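You operate a simulated robot arm through the tools that you are given. There is no shell and no other tool. Be economical: measure what you need, move in short steps, check, and stop when the job is done.

You run a simulated robot arm. Do the job below in one go: nothing can be reset, and whatever is moved stays where it is left.

## Task
Put the labelled brick that says "No 95" from the top of the brown table on the shelf under the sight glass and the labelled brick labelled "No 57" in the small teal tub. Put the blue cup from the blue bench beside the red press in the inside of the steel basin. Put the green cup in the inside of the steel basin. Turn the grey dial to 30 mm. Put the bottle marked "OIL 75" from the kneader end of the bin bench on the roller bench beside the white cabinet. Put the cream tape roll on the kneader end of the bin bench away on the shelf under the blue bench. Put the orange cup from the jar end of the bin bench in the inside of the steel basin. The order is free. Set down upright: blue cup, green cup, bottle, orange cup.

Only the result counts: the job must be done as asked and must still hold three seconds after the hand-in. Knocking over, shifting, dropping, spilling or breaking anything else fails it.

## Robot
A 7-joint arm with a fingered hand on a trunk, on a base that drives. Base frame: it is fixed to the floor where the robot stands at the start and does not move with it; the origin is under the middle of the robot, x ahead of it, y to its left, z up; the surface under the hand at the start is at about z = 0.76. Lengths are in m, angles in rad, forces in N, time in s.
With the tool pointing down near the work surface it reaches from about 0.14 to 0.78 m from the robot's upright axis, wherever it stands. Its first joint turns from -1.204 to 3.002 rad. Places, roughly: blue bottle, grey bottle [1, -10, 1]; blue cup (8x8x10 cm) [-1.1, -4.4, 0.8]; cream tape roll (8x8x3 cm) [1.2, -10.1, 0.8]; green cup (8x8x10 cm) [1.1, -6.1, 1]; grey dial [1, -7, 1]; inside of the steel basin [-1, -7.5, 0.8]; labelled brick [0.5, -0.5, 0.75]; orange cup (8x8x10 cm) [-0.4, -10, 0.8]; roller bench beside the white cabinet [1.3, -7.7, 0.8]; shelf under the blue bench [-1.1, -4.1, 0.2]; shelf under the sight glass (22x40 cm) [-0.6, 0.54, 0.96]; small teal tub (16x16x10 cm) [0.6, -0.1, 0.8]. Payload 3.4 kg.
The tool frame sits at the grasp point between the pads (the TCP): z along the fingers, y along the line on which they close. The tips reach 0.039 m beyond it. The gripper opens to 0.18 m. The gripper's body begins 0.111 m behind the TCP. The gripper is a hand of 3 fingers: y runs from the thumb to the fingers, the wrist lies at [0, 0, -0.262] in the tool frame, and closing takes about 1.5 s.
Orientation is that of the tool frame in the base frame, as a unit quaternion [w, x, y, z]. With the fingers straight down and closing along the base's y, the tool's x points along the base's -x, its y along +y and its z along -z.

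## Interface
- The arm moves only by the tool jog_arm. Its arguments are lists of equal length, an entry for each row: "delta_pos": the shift along the tool's x, y, z in units of 40 mm (1.0 is 40 mm), a list of three; "turn": the turn, a rotation vector about the tool's x, y, z in units of 5 degrees (1.0 is 5 degrees), a list of three. In form: {"delta_pos": [[tx, ty, tz], ...], "turn": [[rx, ry, rz], ...]}. A call has 1 to 20 rows; each row shifts and turns the commanded pose from where the row before left it, along the tool's axes as they then stand. "grip" is the opening in per cent of the stroke, from 0 (shut) to 100 (fully open), set as the call begins (left out, the last holds). A call with a number of a shift or a turn outside -1 to 1 is refused whole. A row lasts 0.2 s, in which the tool goes at most 0.05 m and 0.15 rad; a call with a longer step from one row to the next is refused whole, and so is a gripper value outside its range. A pose out of reach is approached as far as the arm can. The call stops where the force on the tool passes 40 N (or 10 N more than at its start, if that is more) or the arm is blocked; 0.2 s more then pass. Each finger travels about 0.072 m/s and halts on what it meets, pressing with about 33 N; the grip force reading is that of the motor and also rises with nothing between the fingers. The clock runs only during rows and for 0.2 s after the last one: add rows that do not move to give the fingers time. The reply holds the time, the measured pose of the TCP, the force on the tool along the base axes, the opening and the grip force, in the units named above and with some noise, with the torque about the TCP (base axes, N m) and any sound that the robot's microphone picked up, and new pictures: "show" is both (left out), scene, wrist or none.
- Cameras (640 x 400 px; columns grow to the right, rows downward): "scene" is now at [0.1145, 0.0257, 1.7605]; the picture's right is [0.70, -0.71, -0.00], its down [-0.66, -0.65, -0.36] and it looks along [0.26, 0.26, -0.93] (base axes); focal length 214 px, centre (320, 200). "wrist" rides on the gripper at [0.063, -0.036, -0.128] in the tool frame; the picture's right is [0.50, 0.87, 0.00], its down [-0.75, 0.43, -0.49] and it looks along [-0.43, 0.25, 0.87] (tool axes); focal length 226 px, centre (320, 200). There is no depth. A picture from a camera that has moved, and an enlarged one, comes with that camera's place and axes in the base frame and with its lens. The place of the scene camera against the robot may be out by one fixed shift of up to 0.018 m in any direction.
- raise_lower(by): slides the trunk up (or, below 0, down) by that many m; the arm and the scene camera ride with it, the base frame stays. It gives what a move gives, with no picture.
- roll_base(legs): drives the robot by 1 to 6 legs, each [ahead, left, turn to the left] in m, m and rad, along the robot's own axes; the way and the turn of a leg run together, so that a leg with both is an arc; at most 1.5 m and 3.142 rad a leg. The arm and the cameras ride along, it lands a little off, and it stops where it bumps. It gives what a move gives, and a new picture of the scene camera.
- curl_fingers(finger1, finger2, thumb_bend): sets how far each is bent, from 0 (flat) to 1 (curled in); at 0.3 the hand is open as for a grip, at 0.7 the pads meet at the TCP. One left out holds its place. A second passes; each finger stops where it meets its share of the squeeze, and holds until it gets a number again. A gripper value or a shape takes the hand back. It gives what a move gives, with no picture; readings hold the bend of each and the force on the fingers (four entries, about 0 where the hand has none), thumb and palm.
- set_grasp(shape): the hand has 3 fingers and takes this shape, open, in about a second: jaw (thumb against the fingers, like two jaws); tri (thumb and two fingers); tip (a fingertip pinch); poke (one finger out to press); point (the index stretched); flat (the hand flat); cup (the hand cupped); fist (a fist). The gripper value then closes the fingers along that shape, each until it touches; the sizes above hold for jaw. It gives what a move gives, with no picture.
- turn_head(pan, tilt): turns the head with the scene camera to pan (to the left, within 2.496 rad either way) and tilt (down, from -0.506 to 1.204), counted from straight ahead of the robot. It gives what a move gives, and a new picture of the scene camera.
- enlarge(camera, box): a new picture of the part [left, top, right, bottom] of that camera's present view, enlarged. The clock stands still meanwhile.
- finish_job(): hands the job in; it is judged then, once.

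Work in short steps. Places have to be worked out from the pictures, the camera data and where the tool is seen: move nearer, look again, correct. Check each grasp and each placing, and mend what went wrong. You have 217 turns and 260 pictures in all, those below and enlarged ones among them. Open the gripper and draw the arm clear of the work before you hand the job in, unless the task says otherwise; then end with one line.

The tools are called as name(argument=value, ...) on one line, values as JSON. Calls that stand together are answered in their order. jog_arm: Moves the arm, as the interface text tells. Its arguments: {"type":"object","properties":{"delta_pos":{"type":"array"},"turn":{"type":"array"},"grip":{"type":"number"},"show":{"type":"string","enum":["both","scene","wrist","none"]}},"required":["delta_pos","turn"]} The other tools are called the same way: raise_lower (by) slides the trunk up or down; set_grasp (shape) gives the hand a shape; curl_fingers (finger1, finger2, thumb_bend) moves the fingers one by one; roll_base (legs) drives the base; turn_head (pan, tilt) turns the head that bears the scene camera; enlarge (camera, box) takes an enlarged picture of a part of a camera's view; finish_job () hands the job in.

At the start:

```text
time_s: 0.0
ee_pos: [0.4077, -0.1766, 1.2162]
ee_rot: [0.0, 0.0, 1.0, 0.001]
ft_force: [0.8, -0.6, -0.4]
wrist_torque: [-0.01, 0.0, 0.02]
gripper_width: 0.1799
finger_force: 0.0
shape: jaw
bend: [0.3, 0.3, 0.3]
finger forces: [0.0, 0.1, 0.0, 0.1, 0.0, 0.0]
trunk travel left (down, up): [-0.25, 0.292]
robot x, y, heading: [-0.0005, 0.0026, -0.0]
head pan, tilt: [0.778, 1.201]
```

scene: 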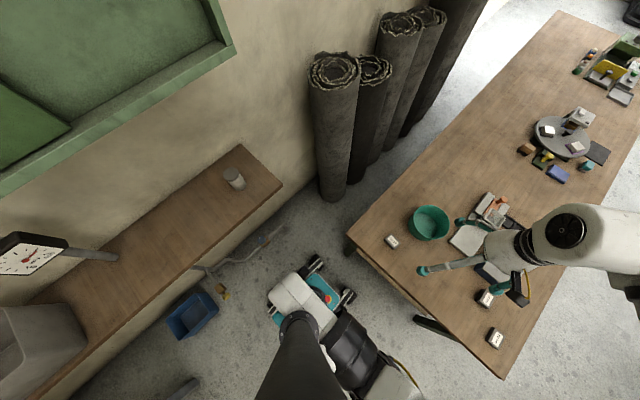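
wrist: 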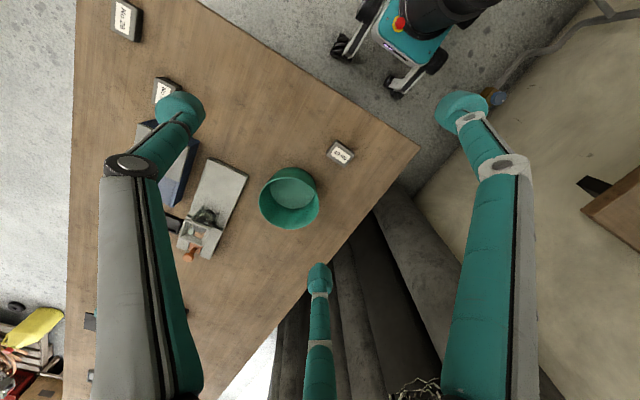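

I'll start by reading the brick labels in the wrist and scene pictures.

enlarge(camera="wrist", box=[80, 0, 400, 200])

enlarge(camera="scene", box=[360, 180, 560, 370])

```text
2.00 times, centred on (240, 100) of wrist
camera zoom: at [0.3466, -0.2137, 1.3446], right [-0.5, 0.87, 0.0], down [0.75, 0.43, 0.49], along [0.43, 0.25, -0.87], focal length 452 px, centre (480, 400)
```

zoom: 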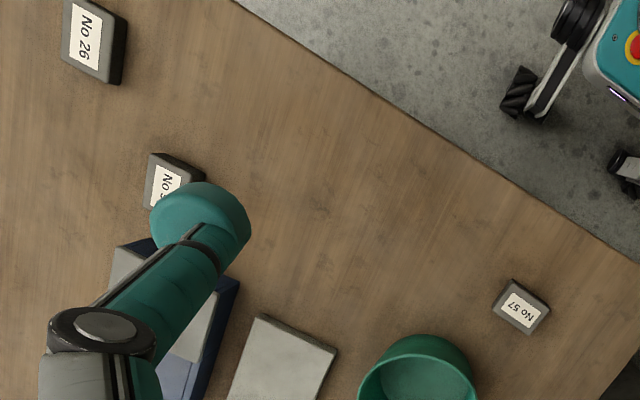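

```text
2.11 times, centred on (460, 275) of scene
camera zoom: at [0.1145, 0.0257, 1.7605], right [0.7, -0.71, 0.0], down [-0.66, -0.65, -0.36], along [0.26, 0.26, -0.93], focal length 452 px, centre (25, 42)
```

zoom: 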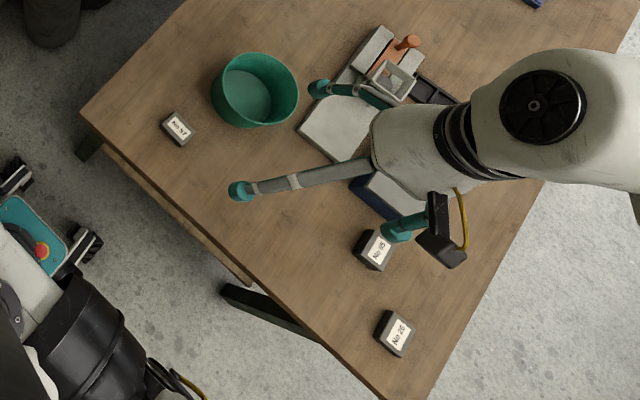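

No 57 works out at about (0.477, -0.076) and No 95 at about (0.557, -0.496), both views agreeing. The fingers look splayed, so I set the jaw shape again and hover over No 57 to see how the hand sits.

set_grasp(shape="jaw")

jog_arm(delta_pos=[[-0.25, 0.36, 0.95], [-0.25, 0.36, 0.95], [-0.25, 0.36, 0.95], [-0.25, 0.36, 0.95], [-0.25, 0.36, 0.95], [-0.25, 0.36, 0.95], [-0.25, 0.36, 0.95]], turn=[[0, 0, 0], [0, 0, 0], [0, 0, 0], [0, 0, 0], [0, 0, 0], [0, 0, 0], [0, 0, 0]])

```text
time_s: 0.9
ee_pos: [0.4058, -0.1739, 1.2182]
ee_rot: [0.001, 0.0, 1.0, 0.0]
ft_force: [-1.1, 1.1, 0.0]
wrist_torque: [-0.01, 0.0, 0.0]
gripper_width: 0.1802
finger_force: 0.1
shape: jaw
bend: [0.3, 0.3, 0.3]
finger forces: [0.0, 0.0, 0.1, 0.0, 0.0, 0.0]
trunk travel left (down, up): [-0.25, 0.292]
robot x, y, heading: [0.0029, 0.0025, 0.002]
head pan, tilt: [0.778, 1.201]
```

```text
time_s: 2.5
ee_pos: [0.4785, -0.0719, 0.9492]
ee_rot: [0.0, 0.001, 1.0, -0.001]
ft_force: [-0.4, -1.7, -0.1]
wrist_torque: [-0.02, -0.02, 0.01]
gripper_width: 0.1799
finger_force: 0.1
shape: jaw
bend: [0.3, 0.3, 0.3]
finger forces: [0.0, 0.0, 0.0, 0.1, 0.0, 0.0]
trunk travel left (down, up): [-0.25, 0.292]
robot x, y, heading: [-0.0017, -0.0011, -0.002]
head pan, tilt: [0.778, 1.201]
camera scene: at [0.1202, 0.0266, 1.7599], right [0.7, -0.71, -0.01], down [-0.67, -0.65, -0.36], along [0.25, 0.26, -0.93], focal length 214 px, centre (320, 200)
camera wrist: at [0.4166, -0.1091, 1.0768], right [-0.5, 0.87, 0.0], down [0.75, 0.43, 0.49], along [0.43, 0.24, -0.87], focal length 226 px, centre (320, 200)
```

scene: 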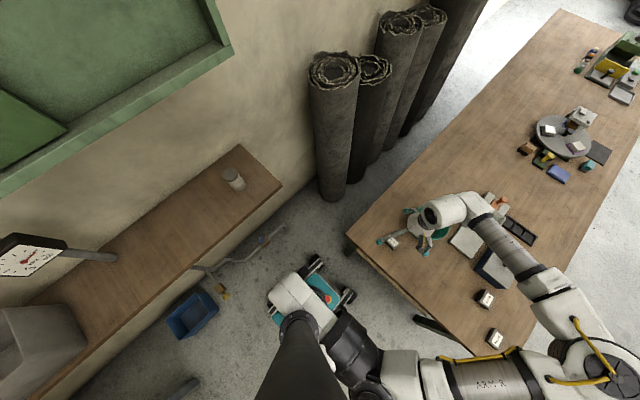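
wrist: 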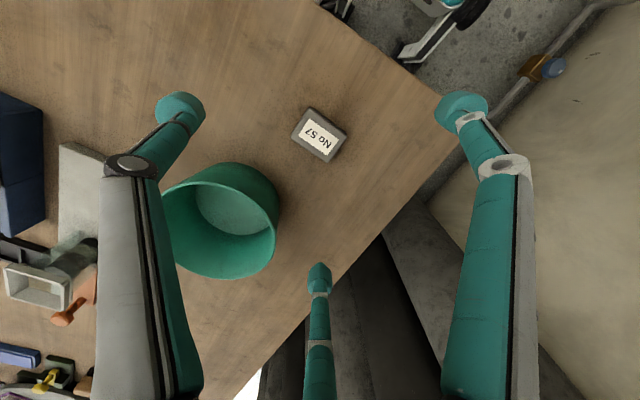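

Three fingers sit at roughly 120°. I partly close the hand in the air to see how they converge before I grasp anything.

jog_arm(delta_pos=[[0, 0, 0], [0, 0, 0], [0, 0, 0], [0, 0, 0], [0, 0, 0]], turn=[[0, 0, 0], [0, 0, 0], [0, 0, 0], [0, 0, 0], [0, 0, 0]], grip=35, show="wrist")

```text
time_s: 3.7
ee_pos: [0.4755, -0.0719, 0.9508]
ee_rot: [0.0, -0.001, 1.0, -0.001]
ft_force: [0.0, -0.6, -0.3]
wrist_torque: [0.0, 0.02, -0.01]
gripper_width: 0.0638
finger_force: 0.0
shape: jaw
bend: [0.72, 0.72, 0.74]
finger forces: [0.0, 0.0, 0.0, 0.1, 0.1, 0.1]
trunk travel left (down, up): [-0.25, 0.292]
robot x, y, heading: [-0.0019, 0.0019, -0.001]
head pan, tilt: [0.778, 1.201]
camera wrist: at [0.4147, -0.1092, 1.0784], right [-0.5, 0.87, 0.0], down [0.75, 0.44, 0.49], along [0.43, 0.24, -0.87], focal length 226 px, centre (320, 200)
```

wrist: 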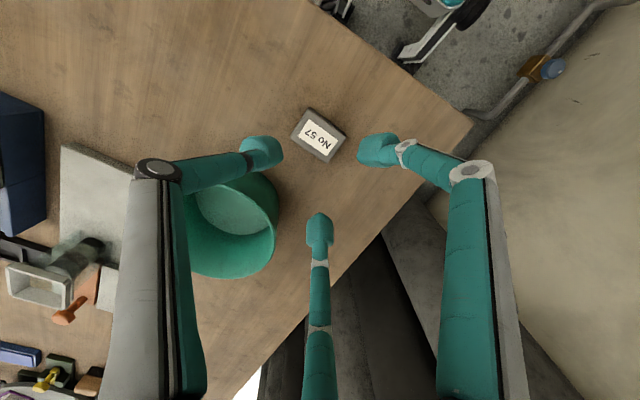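

Brick 57 is confirmed at (0.477, -0.076), long along y. That suits the hand: the fingers take the ±x faces and the thumb the -y face. I descend with the hand at 60 % to about z = 0.80.

jog_arm(delta_pos=[[0, -0.1, 0], [0, 0, 0.9], [0, 0, 0.9], [0, 0, 0.9], [0, 0, 0.9], [0, 0, 0.15]], turn=[[0, 0, 0], [0, 0, 0], [0, 0, 0], [0, 0, 0], [0, 0, 0], [0, 0, 0]], grip=60)

```text
time_s: 5.1
ee_pos: [0.4753, -0.0815, 0.8058]
ee_rot: [0.002, 0.0, 1.0, 0.001]
ft_force: [-0.2, 0.3, -0.1]
wrist_torque: [0.02, -0.01, 0.0]
gripper_width: 0.1076
finger_force: 0.1
shape: jaw
bend: [0.69, 0.69, 0.69]
finger forces: [0.1, 0.0, 0.1, 0.0, 0.0, 0.1]
out of reach, approached as far as the arm can: row 6
trunk travel left (down, up): [-0.25, 0.292]
robot x, y, heading: [-0.0023, -0.0039, 0.003]
head pan, tilt: [0.778, 1.201]
camera scene: at [0.1167, 0.0264, 1.7604], right [0.7, -0.71, -0.01], down [-0.67, -0.65, -0.36], along [0.25, 0.26, -0.93], focal length 214 px, centre (320, 200)
camera wrist: at [0.4129, -0.1173, 0.9323], right [-0.5, 0.87, 0.0], down [0.75, 0.43, 0.5], along [0.43, 0.25, -0.87], focal length 226 px, centre (320, 200)
```

scene: 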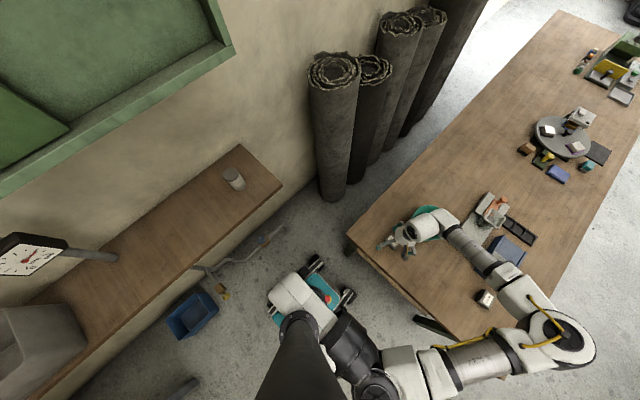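
wrist: 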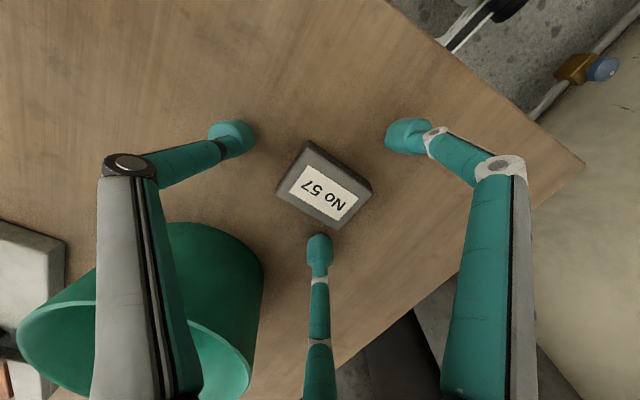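

The brick sits between the three fingertips. I close on it here and watch the readings.

jog_arm(delta_pos=[[0, 0, 0], [0, 0, 0], [0, 0, 0], [0, 0, 0], [0, 0, 0], [0, 0, 0]], turn=[[0, 0, 0], [0, 0, 0], [0, 0, 0], [0, 0, 0], [0, 0, 0], [0, 0, 0]], grip=0, show="wrist")

```text
time_s: 6.5
ee_pos: [0.4753, -0.0806, 0.8041]
ee_rot: [0.001, -0.001, 1.0, 0.001]
ft_force: [0.1, -0.5, 0.8]
wrist_torque: [-0.03, 0.0, 0.01]
gripper_width: 0.0453
finger_force: 33.3
shape: jaw
bend: [0.72, 0.72, 0.75]
finger forces: [27.9, 25.7, 0.0, 0.0, 29.3, 0.0]
trunk travel left (down, up): [-0.25, 0.292]
robot x, y, heading: [-0.0007, -0.0012, 0.005]
head pan, tilt: [0.778, 1.201]
camera wrist: at [0.413, -0.1173, 0.9323], right [-0.5, 0.87, 0.0], down [0.75, 0.43, 0.49], along [0.43, 0.25, -0.87], focal length 226 px, centre (320, 200)
```

wrist: 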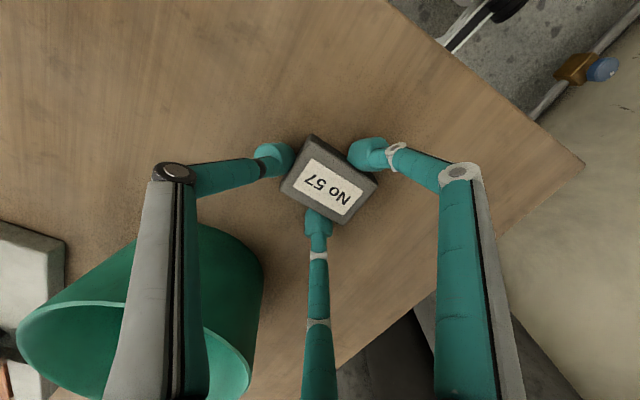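

All three fingers carry force, so the brick is held. I lift it 0.15 m and look at the tub.

jog_arm(delta_pos=[[0, 0, -0.75], [0, 0, -0.75], [0, 0, -0.75], [0, 0, -0.75], [0, 0, -0.75]], turn=[[0, 0, 0], [0, 0, 0], [0, 0, 0], [0, 0, 0], [0, 0, 0]])

enlarge(camera="scene", box=[360, 180, 560, 310])

```text
time_s: 7.7
ee_pos: [0.4755, -0.0814, 0.9549]
ee_rot: [0.001, 0.0, 1.0, -0.001]
ft_force: [0.1, 0.1, -1.0]
wrist_torque: [0.04, -0.05, -0.01]
gripper_width: 0.0451
finger_force: 33.1
shape: jaw
bend: [0.72, 0.72, 0.75]
finger forces: [27.8, 25.7, 0.0, 0.0, 29.1, 0.0]
trunk travel left (down, up): [-0.25, 0.292]
robot x, y, heading: [-0.0029, -0.0037, -0.003]
head pan, tilt: [0.778, 1.201]
camera scene: at [0.1154, 0.0269, 1.7605], right [0.7, -0.71, 0.0], down [-0.66, -0.65, -0.36], along [0.26, 0.26, -0.93], focal length 214 px, centre (320, 200)
camera wrist: at [0.4141, -0.1184, 1.083], right [-0.5, 0.87, 0.0], down [0.75, 0.44, 0.49], along [0.43, 0.25, -0.87], focal length 226 px, centre (320, 200)
```

scene: 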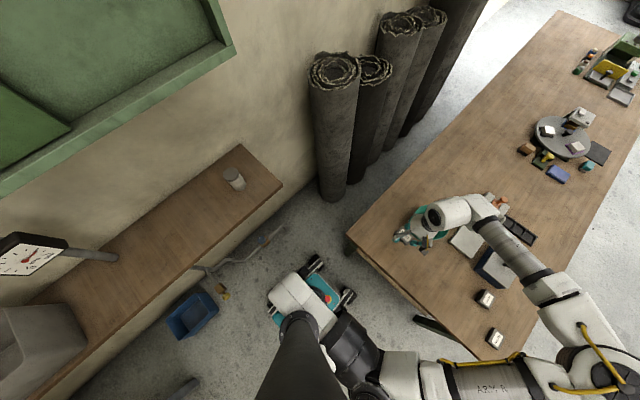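
wrist: 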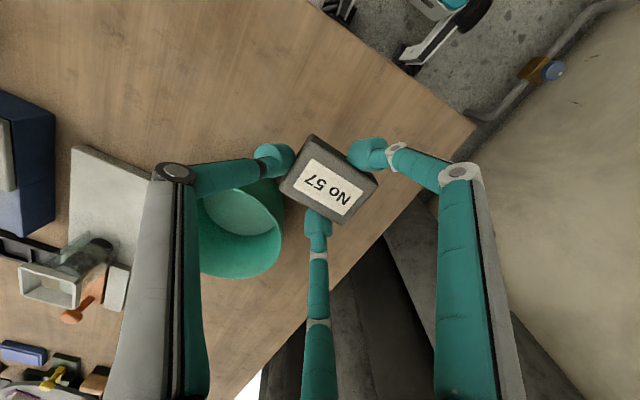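

```text
3.08 times, centred on (460, 245) of scene
camera zoom: at [0.1154, 0.0269, 1.7605], right [0.7, -0.71, 0.0], down [-0.66, -0.65, -0.36], along [0.26, 0.26, -0.93], focal length 660 px, centre (-111, 62)
```

zoom: 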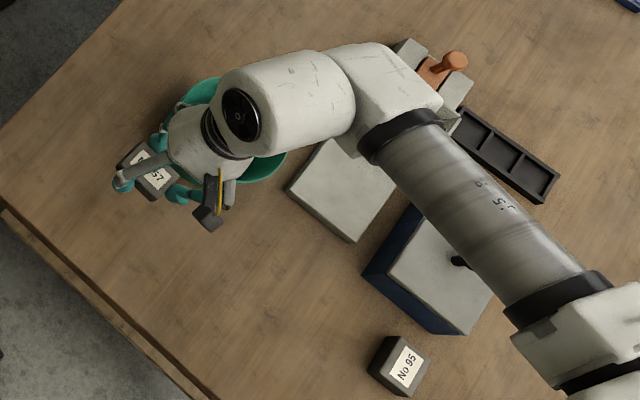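

Averaging the views puts the tub's middle near (0.617, -0.137) with its rim at about 0.86. I carry the brick across above the rim.

jog_arm(delta_pos=[[-0.88, -0.35, 0], [-0.88, -0.35, 0], [-0.88, -0.35, 0], [-0.88, -0.35, 0]], turn=[[0, 0, 0], [0, 0, 0], [0, 0, 0], [0, 0, 0]])

```text
time_s: 8.7
ee_pos: [0.6152, -0.1363, 0.9514]
ee_rot: [0.0, -0.001, 1.0, 0.001]
ft_force: [0.7, -0.7, -0.7]
wrist_torque: [-0.02, 0.02, -0.02]
gripper_width: 0.0446
finger_force: 33.1
shape: jaw
bend: [0.72, 0.72, 0.75]
finger forces: [27.9, 25.8, 0.0, 0.0, 29.1, 0.1]
trunk travel left (down, up): [-0.25, 0.292]
robot x, y, heading: [-0.0011, 0.0003, -0.002]
head pan, tilt: [0.778, 1.201]
camera scene: at [0.1193, 0.0249, 1.7601], right [0.7, -0.71, -0.01], down [-0.67, -0.65, -0.36], along [0.25, 0.26, -0.93], focal length 214 px, centre (320, 200)
camera wrist: at [0.555, -0.1744, 1.0797], right [-0.5, 0.87, 0.0], down [0.75, 0.44, 0.49], along [0.43, 0.25, -0.87], focal length 226 px, centre (320, 200)
```

scene: 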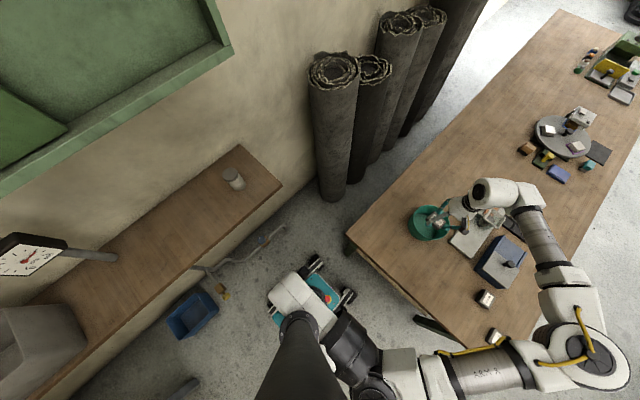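
wrist: 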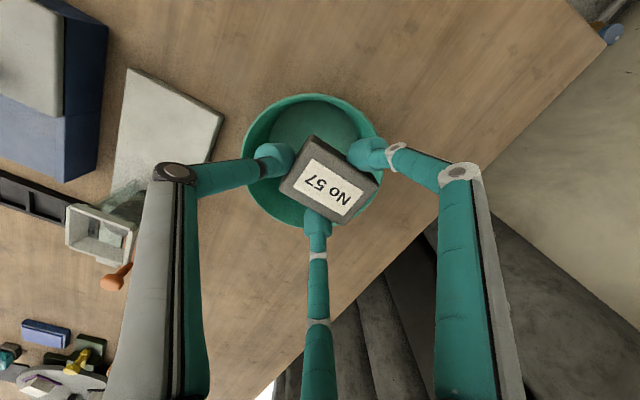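

The rim shows the tub's middle is about 1 cm further out in x, so I correct that. Then I lower to a TCP of about 0.828, with the knuckles staying at or above the rim.

jog_arm(delta_pos=[[-0.22, -0.1, 0], [0, 0, 0.8], [0, 0, 0.8], [0, 0, 0.8], [0, 0, 0.7]], turn=[[0, 0, 0], [0, 0, 0], [0, 0, 0], [0, 0, 0], [0, 0, 0]])

enlarge(camera="scene", box=[390, 180, 510, 260])

```text
time_s: 9.9
ee_pos: [0.6183, -0.1489, 0.8346]
ee_rot: [0.002, 0.0, 1.0, 0.002]
ft_force: [0.3, 0.4, -0.4]
wrist_torque: [-0.01, -0.01, 0.0]
gripper_width: 0.0445
finger_force: 32.8
shape: jaw
bend: [0.72, 0.72, 0.75]
finger forces: [27.9, 25.8, 0.1, 0.0, 29.2, 0.1]
out of reach, approached as far as the arm can: row 5
trunk travel left (down, up): [-0.25, 0.292]
robot x, y, heading: [-0.0012, -0.0002, -0.002]
head pan, tilt: [0.778, 1.201]
camera scene: at [0.1178, 0.0258, 1.7603], right [0.7, -0.71, -0.01], down [-0.67, -0.65, -0.36], along [0.25, 0.26, -0.93], focal length 214 px, centre (320, 200)
camera wrist: at [0.5572, -0.186, 0.9615], right [-0.5, 0.87, 0.0], down [0.75, 0.43, 0.5], along [0.43, 0.25, -0.87], focal length 226 px, centre (320, 200)
```

scene: 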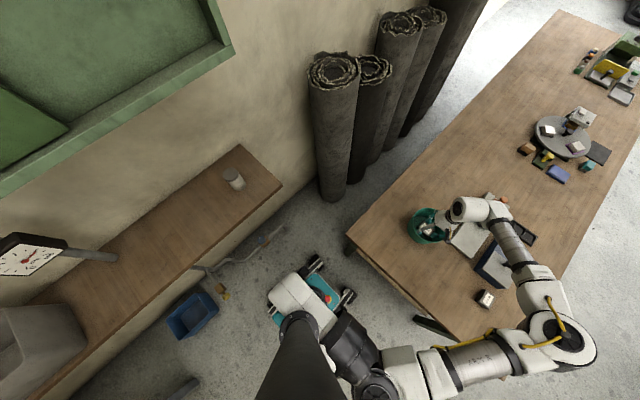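
wrist: 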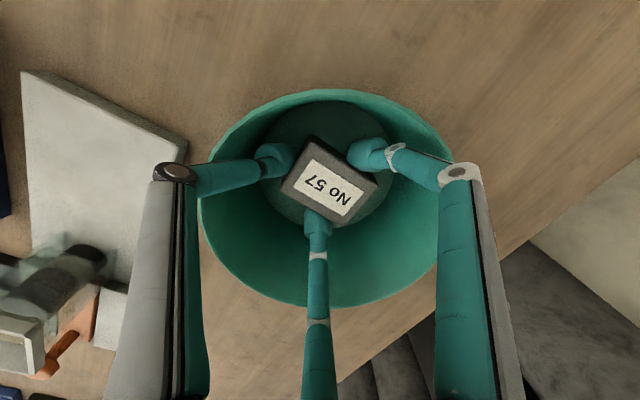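

```text
5.00 times, centred on (450, 220) of scene
camera zoom: at [0.1178, 0.0258, 1.7603], right [0.7, -0.71, -0.01], down [-0.67, -0.65, -0.36], along [0.25, 0.26, -0.93], focal length 1072 px, centre (-330, 100)
```

zoom: 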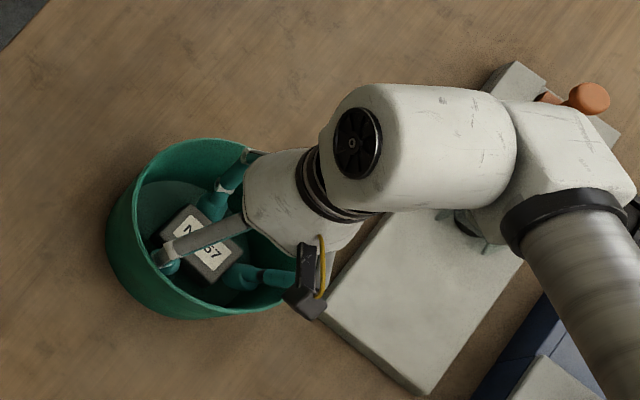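

The brick is inside the tub with clearance all round. The arm is at its low limit, so I lower the trunk by 15 mm to bring the brick down onto the bottom.

raise_lower(by=-0.015)

```text
time_s: 10.5
ee_pos: [0.617, -0.1497, 0.8199]
ee_rot: [0.001, 0.001, 1.0, -0.001]
ft_force: [0.8, -0.6, -0.3]
wrist_torque: [0.0, -0.01, 0.01]
gripper_width: 0.0443
finger_force: 32.9
shape: jaw
bend: [0.72, 0.72, 0.75]
finger forces: [28.6, 26.0, 0.1, 0.0, 29.0, 0.1]
trunk travel left (down, up): [-0.235, 0.307]
robot x, y, heading: [-0.0016, 0.0013, 0.004]
head pan, tilt: [0.778, 1.201]
```

There are only a few millimetres left under the brick. I open slightly and lift out.

jog_arm(delta_pos=[[0, 0, 0.1], [0, 0, 0], [0, 0, 0], [0, 0, -0.5], [0, 0, -1], [0, 0, -1], [0, 0, -1], [0, 0, -1]], turn=[[0, 0, 0], [0, 0, 0], [0, 0, 0], [0, 0, 0], [0, 0, 0], [0, 0, 0], [0, 0, 0], [0, 0, 0]], grip=45, show="wrist")

```text
time_s: 12.3
ee_pos: [0.6178, -0.1478, 0.9957]
ee_rot: [0.0, 0.0, 1.0, -0.001]
ft_force: [0.0, 0.0, 0.1]
wrist_torque: [0.02, 0.0, 0.0]
gripper_width: 0.0808
finger_force: 0.1
shape: jaw
bend: [0.71, 0.71, 0.73]
finger forces: [0.0, 0.0, 0.0, 0.1, 0.0, 0.0]
trunk travel left (down, up): [-0.235, 0.307]
robot x, y, heading: [0.0021, -0.002, -0.003]
head pan, tilt: [0.778, 1.201]
camera wrist: at [0.5563, -0.1842, 1.1236], right [-0.5, 0.87, 0.0], down [0.75, 0.44, 0.49], along [0.43, 0.24, -0.87], focal length 226 px, centre (320, 200)
```

wrist: 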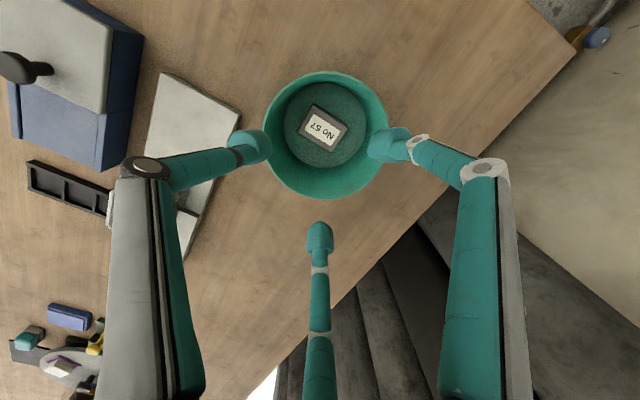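

No 57 lies flat in the tub. Next is No 95 at about (0.557, -0.496), close to the blue box, so I move over it and turn the hand about 75° to put the thumb on the robot's side.

jog_arm(delta_pos=[[0.2, -0.96, 0], [0.2, -0.96, 0], [0.2, -0.96, 0], [0.2, -0.96, 0], [0.2, -0.96, 0], [0.2, -0.96, 0], [0.2, -0.96, 0], [0.2, -0.96, 0], [0.2, -0.96, 0], [0, 0, 0], [0, 0, 0], [0, 0, 0], [0, 0, 0], [0, 0, 0], [0, 0, 0], [0, 0, 0], [0, 0, 0], [0, 0, 0], [0, 0, 0], [0, 0, 0]], turn=[[0, 0, 0], [0, 0, 0], [0, 0, 0], [0, 0, 0], [0, 0, 0], [0, 0, 0], [0, 0, 0], [0, 0, 0], [0, 0, 0], [0, 0, 1], [0, 0, 1], [0, 0, 1], [0, 0, 1], [0, 0, 1], [0, 0, 1], [0, 0, 1], [0, 0, 1], [0, 0, 1], [0, 0, 1], [0, 0, 1]])

```text
time_s: 16.5
ee_pos: [0.5455, -0.4953, 0.9967]
ee_rot: [0.0, 0.462, 0.887, -0.001]
ft_force: [0.4, 1.1, 0.0]
wrist_torque: [-0.03, 0.01, 0.02]
gripper_width: 0.0806
finger_force: 0.1
shape: jaw
bend: [0.71, 0.71, 0.73]
finger forces: [0.0, 0.1, 0.0, 0.0, 0.0, 0.1]
trunk travel left (down, up): [-0.235, 0.307]
robot x, y, heading: [-0.0005, -0.0009, 0.003]
head pan, tilt: [0.778, 1.201]
camera scene: at [0.1324, 0.0233, 1.7446], right [0.7, -0.71, -0.01], down [-0.67, -0.65, -0.36], along [0.26, 0.26, -0.93], focal length 214 px, centre (320, 200)
camera wrist: at [0.4809, -0.4646, 1.1234], right [0.42, 0.91, 0.0], down [0.79, -0.37, 0.49], along [0.45, -0.21, -0.87], focal length 226 px, centre (320, 200)
```

scene: 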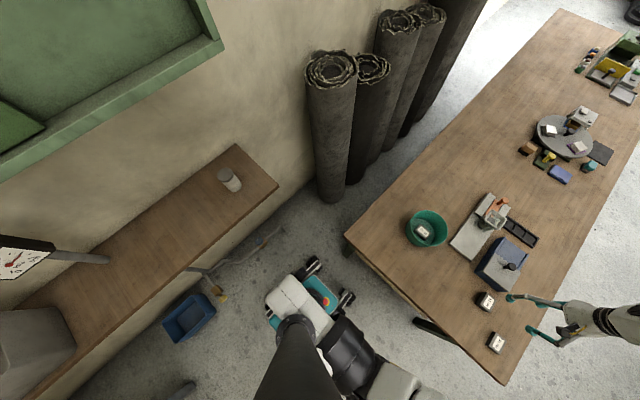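
wrist: 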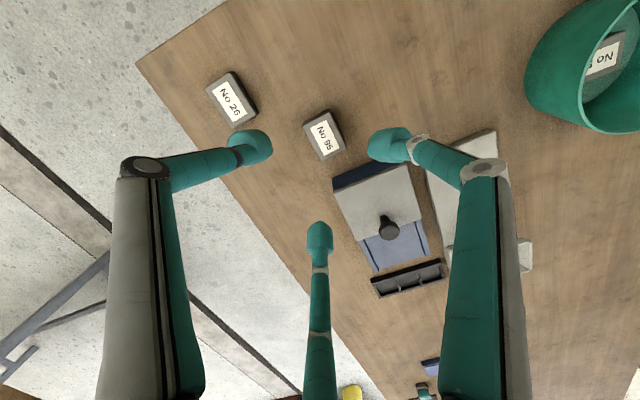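

The brick is confirmed at (0.558, -0.494) with its long side along x. I finish the turn by 38°, centre, and descend to a hover.

jog_arm(delta_pos=[[0, 0, 0], [0, 0, 0], [0, 0, 0], [0, 0, 0], [0, 0, 0], [0, 0, 0], [0, 0, 0], [0, 0, 0], [0, 0.31, 0], [0, 0, 0.9], [0, 0, 0.9], [0, 0, 0.9]], turn=[[0, 0, 0.95], [0, 0, 0.95], [0, 0, 0.95], [0, 0, 0.95], [0, 0, 0.95], [0, 0, 0.95], [0, 0, 0.95], [0, 0, 0.95], [0, 0, 0], [0, 0, 0], [0, 0, 0], [0, 0, 0]], grip=60, show="wrist")

```text
time_s: 19.1
ee_pos: [0.5576, -0.4954, 0.8883]
ee_rot: [-0.001, 0.726, 0.688, 0.0]
ft_force: [0.9, -0.6, -0.6]
wrist_torque: [0.01, 0.01, -0.01]
gripper_width: 0.1076
finger_force: 0.1
shape: jaw
bend: [0.69, 0.69, 0.69]
finger forces: [0.0, 0.0, 0.0, 0.0, 0.0, 0.0]
trunk travel left (down, up): [-0.235, 0.307]
robot x, y, heading: [0.0008, -0.0002, -0.001]
head pan, tilt: [0.778, 1.201]
camera wrist: at [0.5255, -0.4311, 1.0156], right [0.89, 0.45, 0.0], down [0.39, -0.78, 0.49], along [0.22, -0.44, -0.87], focal length 226 px, centre (320, 200)
```

wrist: 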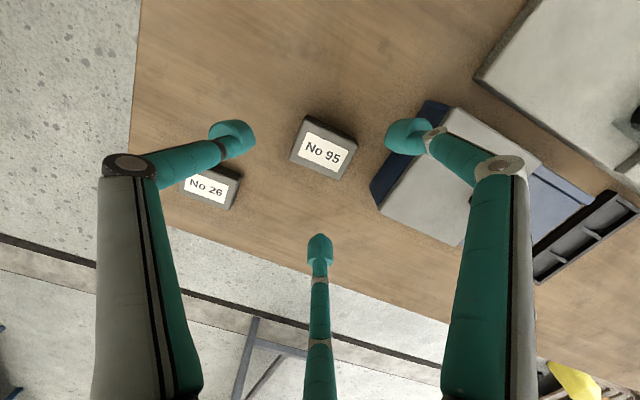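

The box and No 26 both clear the hand. I descend the last 83 mm and close.

jog_arm(delta_pos=[[0, 0, 0.7], [0, 0, 0.7], [0, 0, 0.68], [0, 0, 0]], turn=[[0, 0, 0], [0, 0, 0], [0, 0, 0], [0, 0, 0]], show="wrist")

jog_arm(delta_pos=[[0, 0, 0], [0, 0, 0], [0, 0, 0], [0, 0, 0], [0, 0, 0], [0, 0, 0]], turn=[[0, 0, 0], [0, 0, 0], [0, 0, 0], [0, 0, 0], [0, 0, 0], [0, 0, 0]], grip=0, show="wrist")

```text
time_s: 20.1
ee_pos: [0.5563, -0.4962, 0.8055]
ee_rot: [0.002, 0.726, 0.688, 0.0]
ft_force: [0.0, 0.0, -0.2]
wrist_torque: [-0.01, 0.0, 0.03]
gripper_width: 0.1073
finger_force: 0.1
shape: jaw
bend: [0.69, 0.69, 0.69]
finger forces: [0.0, 0.1, 0.0, 0.0, 0.1, 0.0]
trunk travel left (down, up): [-0.235, 0.307]
robot x, y, heading: [0.0012, 0.0051, -0.003]
head pan, tilt: [0.778, 1.201]
camera wrist: at [0.5246, -0.4315, 0.9332], right [0.89, 0.45, 0.0], down [0.39, -0.78, 0.49], along [0.22, -0.44, -0.87], focal length 226 px, centre (320, 200)
```

wrist: 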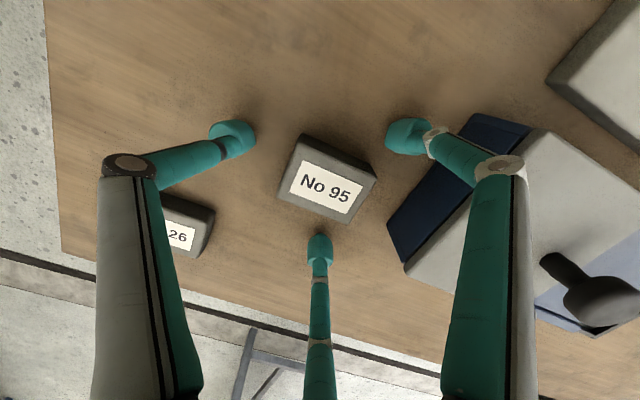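

```text
time_s: 21.5
ee_pos: [0.556, -0.4955, 0.8051]
ee_rot: [0.002, 0.725, 0.688, 0.001]
ft_force: [0.3, -0.1, 0.0]
wrist_torque: [-0.03, 0.0, 0.01]
gripper_width: 0.0453
finger_force: 33.2
shape: jaw
bend: [0.72, 0.72, 0.75]
finger forces: [26.1, 27.4, 0.0, 0.1, 29.4, 0.1]
trunk travel left (down, up): [-0.235, 0.307]
robot x, y, heading: [-0.0008, 0.001, 0.003]
head pan, tilt: [0.778, 1.201]
camera wrist: at [0.5251, -0.4314, 0.9329], right [0.89, 0.45, 0.0], down [0.39, -0.78, 0.49], along [0.22, -0.44, -0.87], focal length 226 px, centre (320, 200)
```

wrist: 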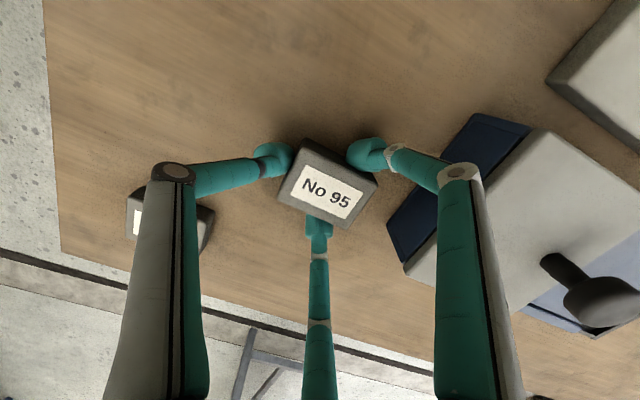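

No 95 is held. I lift it and turn the head to find the shelf under the sight glass behind and left.

jog_arm(delta_pos=[[0, 0, -1], [0, 0, -1], [0, 0, -1], [0, 0, -1], [0, 0, -1], [0, 0, -1], [0, -0.9, -0.8], [0, -0.9, -0.8], [0, -0.9, -0.8]], turn=[[0, 0, 0], [0, 0, 0], [0, 0, 0], [0, 0, 0], [0, 0, 0], [0, 0, 0], [0, 0, 0], [0, 0, 0], [0, 0, 0]], show="none")

turn_head(pan=2.4, tilt=0.8)

```text
time_s: 23.5
ee_pos: [0.4451, -0.4876, 1.1398]
ee_rot: [0.002, 0.725, 0.689, 0.001]
ft_force: [-0.8, 0.2, -0.7]
wrist_torque: [-0.01, 0.0, -0.02]
gripper_width: 0.0451
finger_force: 33.3
shape: jaw
bend: [0.72, 0.72, 0.75]
finger forces: [26.0, 27.3, 0.1, 0.1, 29.5, 0.0]
trunk travel left (down, up): [-0.235, 0.307]
robot x, y, heading: [0.0025, 0.0012, -0.002]
head pan, tilt: [0.778, 1.201]
```

```text
time_s: 25.2
ee_pos: [0.4502, -0.4894, 1.1392]
ee_rot: [0.002, 0.725, 0.689, 0.0]
ft_force: [0.7, 0.1, -1.2]
wrist_torque: [0.02, 0.02, 0.01]
gripper_width: 0.0452
finger_force: 33.0
shape: jaw
bend: [0.72, 0.72, 0.75]
finger forces: [26.1, 27.4, 0.0, 0.0, 29.4, 0.0]
trunk travel left (down, up): [-0.235, 0.307]
robot x, y, heading: [-0.0027, -0.0006, 0.001]
head pan, tilt: [2.4, 0.799]
camera scene: at [0.0319, 0.0383, 1.7727], right [0.68, 0.74, 0.0], down [0.53, -0.48, -0.7], along [-0.52, 0.48, -0.71], focal length 214 px, centre (320, 200)
```

scene: 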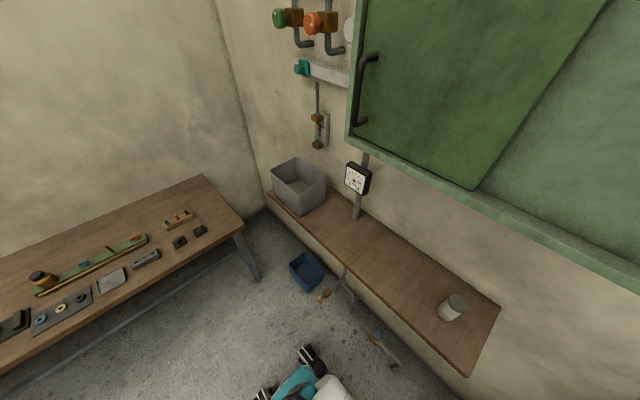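

The brown wall shelf carries a grey bin, a gauge on a post and a can. The sight glass seems to be the brass-ended tube above the bin, so I zoom in.

enlarge(camera="scene", box=[230, 60, 430, 260])

```text
2.00 times, centred on (330, 160) of scene
camera zoom: at [0.0319, 0.0383, 1.7727], right [0.68, 0.74, 0.0], down [0.53, -0.48, -0.7], along [-0.52, 0.48, -0.71], focal length 429 px, centre (300, 280)
```

zoom: 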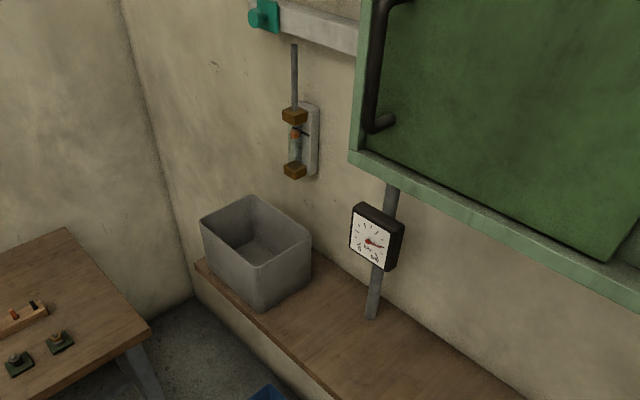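

The sight glass hangs above the left end of the brown plank, and the grey bin stands at x ≈ -0.80 to -0.56. The free part under it is about x -0.55 to -0.40, y 0.43 to 0.65. I back the base off the table and turn it to face that shelf.

roll_base(legs=[[-0.4, -0.15, 0], [0, 0, 1.5708]])

```text
time_s: 31.7
ee_pos: [0.0854, 0.3023, 1.1381]
ee_rot: [0.0, 0.024, 1.0, 0.0]
ft_force: [-0.2, 0.0, -0.7]
wrist_torque: [0.0, 0.0, -0.01]
gripper_width: 0.0442
finger_force: 33.3
shape: jaw
bend: [0.72, 0.72, 0.75]
finger forces: [25.9, 27.4, 0.1, 0.1, 28.6, 0.0]
trunk travel left (down, up): [-0.235, 0.307]
robot x, y, heading: [-0.4052, -0.1537, 1.574]
head pan, tilt: [2.4, 0.799]
camera scene: at [-0.4554, -0.1153, 1.7728], right [-0.74, 0.67, 0.0], down [0.48, 0.53, -0.7], along [-0.47, -0.52, -0.71], focal length 214 px, centre (320, 200)
```

scene: 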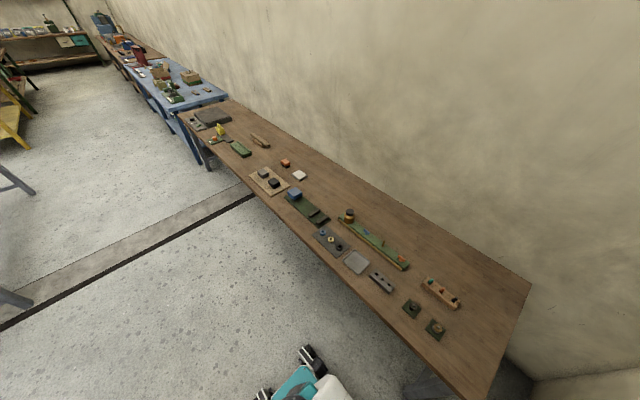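

The base is at (-0.405, -0.154) facing the wall. I look straight ahead.

turn_head(pan=0.0, tilt=0.75)

```text
time_s: 33.9
ee_pos: [0.0779, 0.2981, 1.1411]
ee_rot: [0.002, 0.024, 1.0, 0.001]
ft_force: [-1.0, 0.4, -1.0]
wrist_torque: [0.0, 0.01, 0.03]
gripper_width: 0.0443
finger_force: 33.4
shape: jaw
bend: [0.72, 0.72, 0.75]
finger forces: [25.8, 27.4, 0.0, 0.0, 29.1, 0.0]
trunk travel left (down, up): [-0.235, 0.307]
robot x, y, heading: [-0.4061, -0.152, 1.578]
head pan, tilt: [0.0, 0.75]
camera scene: at [-0.4035, 0.027, 1.7761], right [1.0, 0.0, -0.01], down [0.0, -0.68, -0.73], along [-0.01, 0.73, -0.68], focal length 214 px, centre (320, 200)
```

scene: 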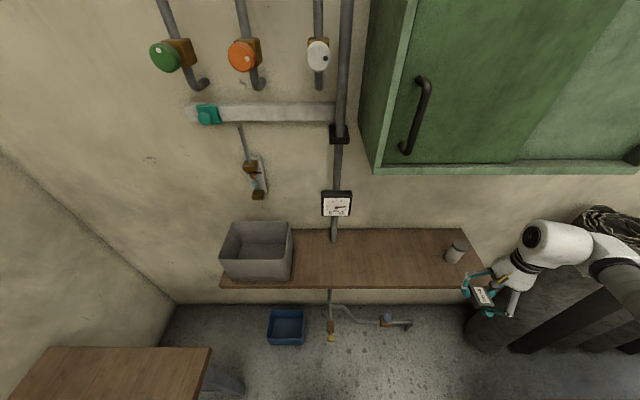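

The view is clear: bin's right side near x ≈ -0.53, plank front y ≈ 0.40, post at x ≈ -0.35. I carry the brick over to about (-0.40, 0.45) at z = 1.20 and look with both cameras.

jog_arm(delta_pos=[[0.98, 0.26, -0.125], [0.98, 0.26, -0.125], [0.98, 0.26, -0.125], [0.98, 0.26, -0.125], [0.98, 0.26, -0.125], [0.98, 0.26, -0.125], [0.98, 0.26, -0.125], [0.98, 0.26, -0.125], [0.98, 0.26, -0.125], [0.98, 0.26, -0.125], [0.98, 0.26, -0.125], [0.98, 0.26, -0.125]], turn=[[0, 0, 0], [0, 0, 0], [0, 0, 0], [0, 0, 0], [0, 0, 0], [0, 0, 0], [0, 0, 0], [0, 0, 0], [0, 0, 0], [0, 0, 0], [0, 0, 0], [0, 0, 0]])

```text
time_s: 36.7
ee_pos: [0.0226, 0.4481, 1.181]
ee_rot: [0.002, 0.016, 1.0, -0.024]
ft_force: [-0.4, -0.4, -0.7]
wrist_torque: [0.02, -0.02, 0.01]
gripper_width: 0.044
finger_force: 32.9
shape: jaw
bend: [0.72, 0.72, 0.75]
finger forces: [26.2, 27.4, 0.0, 0.0, 28.8, 0.0]
out of reach, approached as far as the arm can: row 2, 3, 4, 5, 6, 7, 8, 9, 10, 11, 12
trunk travel left (down, up): [-0.235, 0.307]
robot x, y, heading: [-0.4027, -0.1496, 1.574]
head pan, tilt: [0.0, 0.75]
stopped in row 12: the arm was blocked; the commanded pose is now the measured one
camera scene: at [-0.3704, 0.0308, 1.7751], right [1.0, 0.0, -0.02], down [-0.02, -0.69, -0.73], along [-0.02, 0.73, -0.69], focal length 214 px, centre (320, 200)
camera wrist: at [-0.0403, 0.4192, 1.309], right [-0.47, 0.88, -0.04], down [0.77, 0.43, 0.47], along [0.44, 0.19, -0.88], focal length 226 px, centre (320, 200)
```

scene: 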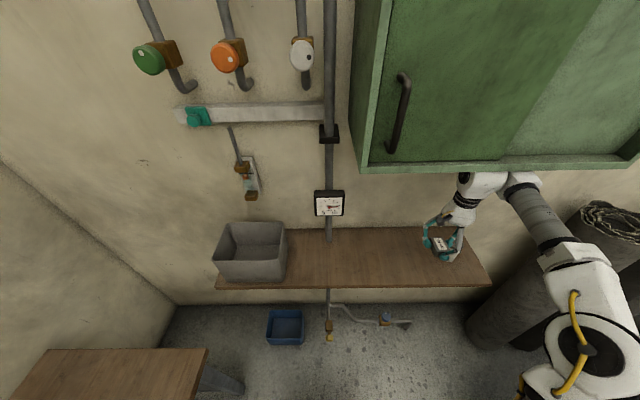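
wrist: 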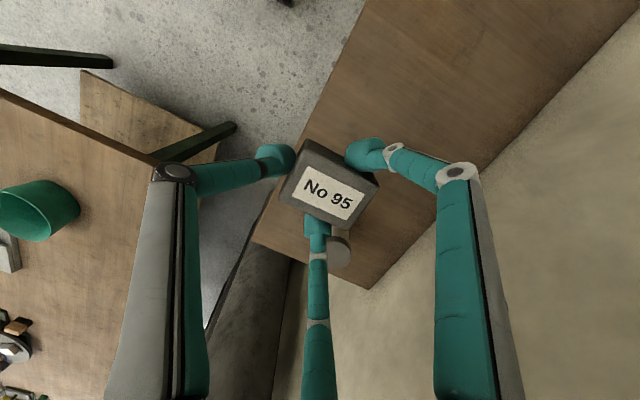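

The wrist met the cabinet's underside region on that path. I back straight out to y ≈ 0.24 first, then go left in front of the cabinet.

jog_arm(delta_pos=[[0, -1, 0], [0, -1, 0], [0, -1, 0], [0, -1, 0], [0, -1, 0]], turn=[[0, 0, 0], [0, 0, 0], [0, 0, 0], [0, 0, 0], [0, 0, 0]], show="scene")

```text
time_s: 37.9
ee_pos: [0.036, 0.2459, 1.2048]
ee_rot: [0.004, 0.02, 1.0, -0.012]
ft_force: [-0.2, 0.1, -0.5]
wrist_torque: [0.04, 0.01, 0.04]
gripper_width: 0.0434
finger_force: 32.8
shape: jaw
bend: [0.72, 0.72, 0.75]
finger forces: [26.1, 27.6, 0.1, 0.0, 28.4, 0.0]
out of reach, approached as far as the arm can: row 1, 2, 4, 5
trunk travel left (down, up): [-0.235, 0.307]
robot x, y, heading: [-0.4037, -0.1487, 1.572]
head pan, tilt: [0.0, 0.75]
camera scene: at [-0.3962, 0.0156, 1.7776], right [1.0, 0.0, -0.01], down [-0.01, -0.68, -0.73], along [-0.01, 0.73, -0.68], focal length 214 px, centre (320, 200)
```

scene: 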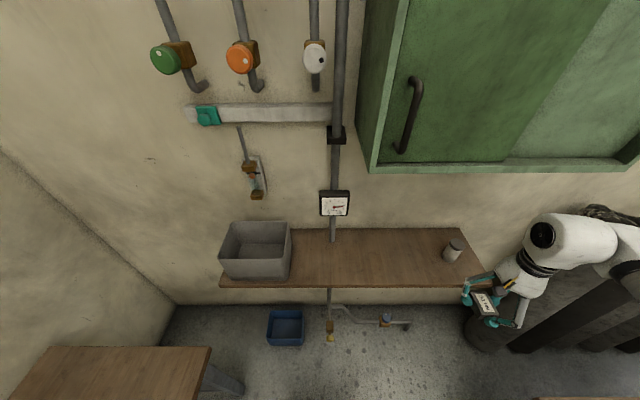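

It's clear again, so I go left in -x at y ≈ 0.25 while lowering a little.

jog_arm(delta_pos=[[0.95, 0, 0.15], [0.95, 0, 0.15], [0.95, 0, 0.15], [0.95, 0, 0.15], [0.95, 0, 0], [0.95, 0, 0], [0.95, 0, 0], [0.95, 0, 0], [0.95, 0, 0]], turn=[[0, 0, 0], [0, 0, 0], [0, 0, 0], [0, 0, 0], [0, 0, 0], [0, 0, 0], [0, 0, 0], [0, 0, 0], [0, 0, 0]], show="scene")

```text
time_s: 39.9
ee_pos: [0.0322, 0.2541, 1.2041]
ee_rot: [0.006, 0.02, 1.0, -0.016]
ft_force: [0.2, -0.8, -0.6]
wrist_torque: [-0.01, -0.02, 0.02]
gripper_width: 0.0433
finger_force: 32.8
shape: jaw
bend: [0.72, 0.72, 0.75]
finger forces: [26.2, 27.5, 0.0, 0.1, 28.3, 0.1]
out of reach, approached as far as the arm can: row 1, 2, 3, 4, 5, 6, 7, 8, 9
trunk travel left (down, up): [-0.235, 0.307]
robot x, y, heading: [-0.4027, -0.1533, 1.573]
head pan, tilt: [0.0, 0.75]
camera scene: at [-0.4033, 0.0254, 1.7761], right [1.0, 0.0, -0.01], down [0.0, -0.68, -0.73], along [-0.01, 0.73, -0.68], focal length 214 px, centre (320, 200)
```

scene: 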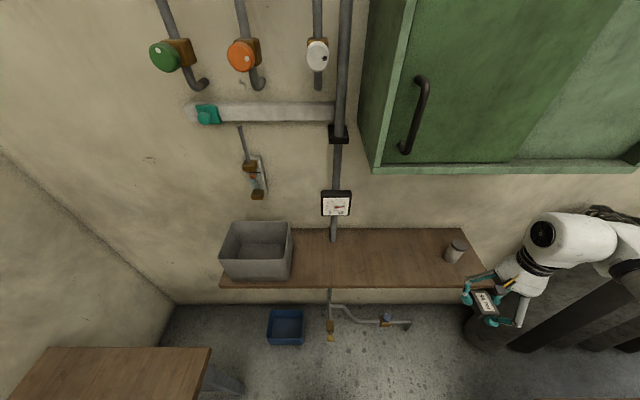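

The arm sits at a joint limit with this hand yaw. I undo the unfulfilled command and turn the hand back counter-clockwise, which should free it.

jog_arm(delta_pos=[[-0.95, 0, 0], [-0.95, 0, 0], [-0.95, 0, 0], [-0.95, 0, 0], [-0.95, 0, -0.15], [-0.95, 0, -0.15], [-0.95, 0, -0.15], [-0.95, 0, -0.15], [-0.95, 0, 0], [0, 0, 0], [0, 0, 0], [0, 0, 0], [0, 0, 0], [0, 0, 0], [0, 0, 0], [0, 0, 0], [0, 0, 0], [0, 0, 0]], turn=[[0, 0, 0], [0, 0, 0], [0, 0, 0], [0, 0, 0], [0, 0, 0], [0, 0, 0], [0, 0, 0], [0, 0, 0], [0, 0, 0], [0, 0, -1], [0, 0, -1], [0, 0, -1], [0, 0, -1], [0, 0, -1], [0, 0, -1], [0, 0, -1], [0, 0, -1], [0, 0, -1]], show="scene")

```text
time_s: 43.7
ee_pos: [0.3517, 0.2411, 1.232]
ee_rot: [0.001, -0.363, 0.932, -0.018]
ft_force: [-0.2, 0.1, -0.2]
wrist_torque: [-0.01, -0.01, -0.01]
gripper_width: 0.0431
finger_force: 33.3
shape: jaw
bend: [0.72, 0.72, 0.75]
finger forces: [25.9, 27.5, 0.0, 0.1, 27.6, 0.0]
out of reach, approached as far as the arm can: row 9
trunk travel left (down, up): [-0.235, 0.307]
robot x, y, heading: [-0.4023, -0.1496, 1.572]
head pan, tilt: [0.0, 0.75]
camera scene: at [-0.4005, 0.026, 1.776], right [1.0, 0.0, -0.01], down [0.0, -0.68, -0.73], along [-0.01, 0.73, -0.68], focal length 214 px, centre (320, 200)
```

scene: 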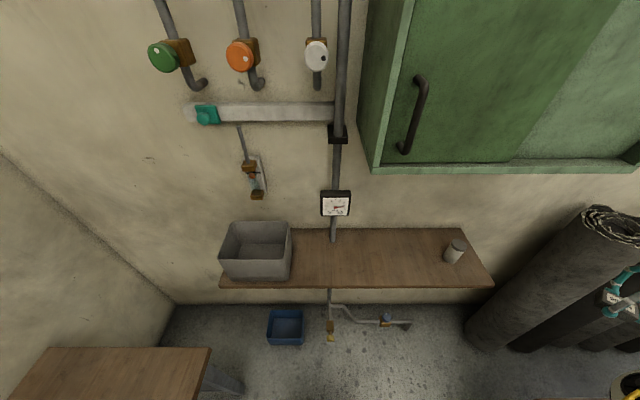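

The commanded pose resets itself, so the undo swung the hand right, but nothing was touched. The hand is now turned 45°, so I go left along world -x.

jog_arm(delta_pos=[[0.7, 0.67, 0], [0.7, 0.67, 0.2], [0.7, 0.67, 0.2], [0.7, 0.67, 0.2], [0.7, 0.67, 0.2], [0.7, 0.67, 0.2], [0.7, 0.67, 0], [0.7, 0.67, 0], [0.7, 0.67, 0], [0.7, 0.67, 0], [0.7, 0.67, 0], [0.7, 0.67, 0], [0.7, 0.67, 0], [0.7, 0.67, 0], [0.7, 0.67, 0], [0.7, 0.67, 0], [0.7, 0.67, 0]], turn=[[0, 0, 0], [0, 0, 0], [0, 0, 0], [0, 0, 0], [0, 0, 0], [0, 0, 0], [0, 0, 0], [0, 0, 0], [0, 0, 0], [0, 0, 0], [0, 0, 0], [0, 0, 0], [0, 0, 0], [0, 0, 0], [0, 0, 0], [0, 0, 0], [0, 0, 0]])

```text
time_s: 47.3
ee_pos: [-0.2443, 0.2502, 1.182]
ee_rot: [0.0, -0.364, 0.931, -0.017]
ft_force: [0.1, 0.2, -0.5]
wrist_torque: [0.0, 0.0, 0.03]
gripper_width: 0.0424
finger_force: 33.3
shape: jaw
bend: [0.72, 0.72, 0.76]
finger forces: [25.8, 27.5, 0.0, 0.0, 27.2, 0.0]
out of reach, approached as far as the arm can: row 16, 17
trunk travel left (down, up): [-0.235, 0.307]
robot x, y, heading: [-0.4082, -0.1507, 1.575]
head pan, tilt: [0.0, 0.75]
camera scene: at [-0.4054, 0.0261, 1.7761], right [1.0, 0.0, 0.0], down [0.0, -0.68, -0.73], along [0.0, 0.73, -0.68], focal length 214 px, centre (320, 200)
camera wrist: at [-0.2666, 0.1854, 1.3125], right [-0.95, 0.3, -0.02], down [0.25, 0.85, 0.47], along [0.15, 0.44, -0.88], focal length 226 px, centre (320, 200)
```

scene: 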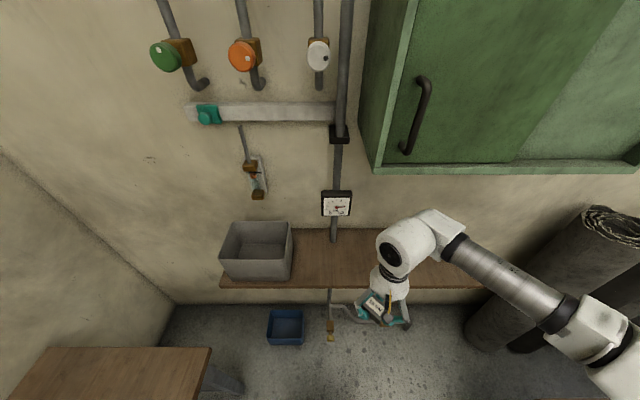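
wrist: 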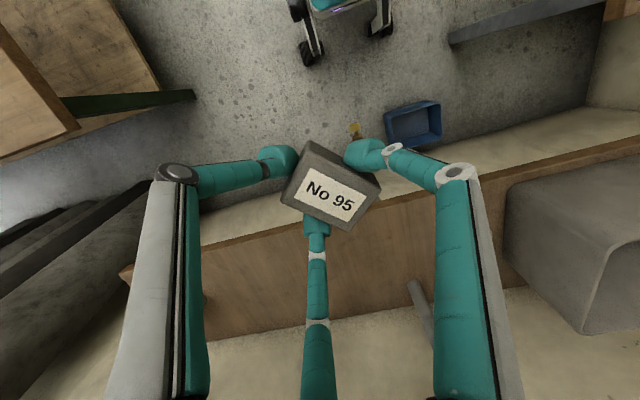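

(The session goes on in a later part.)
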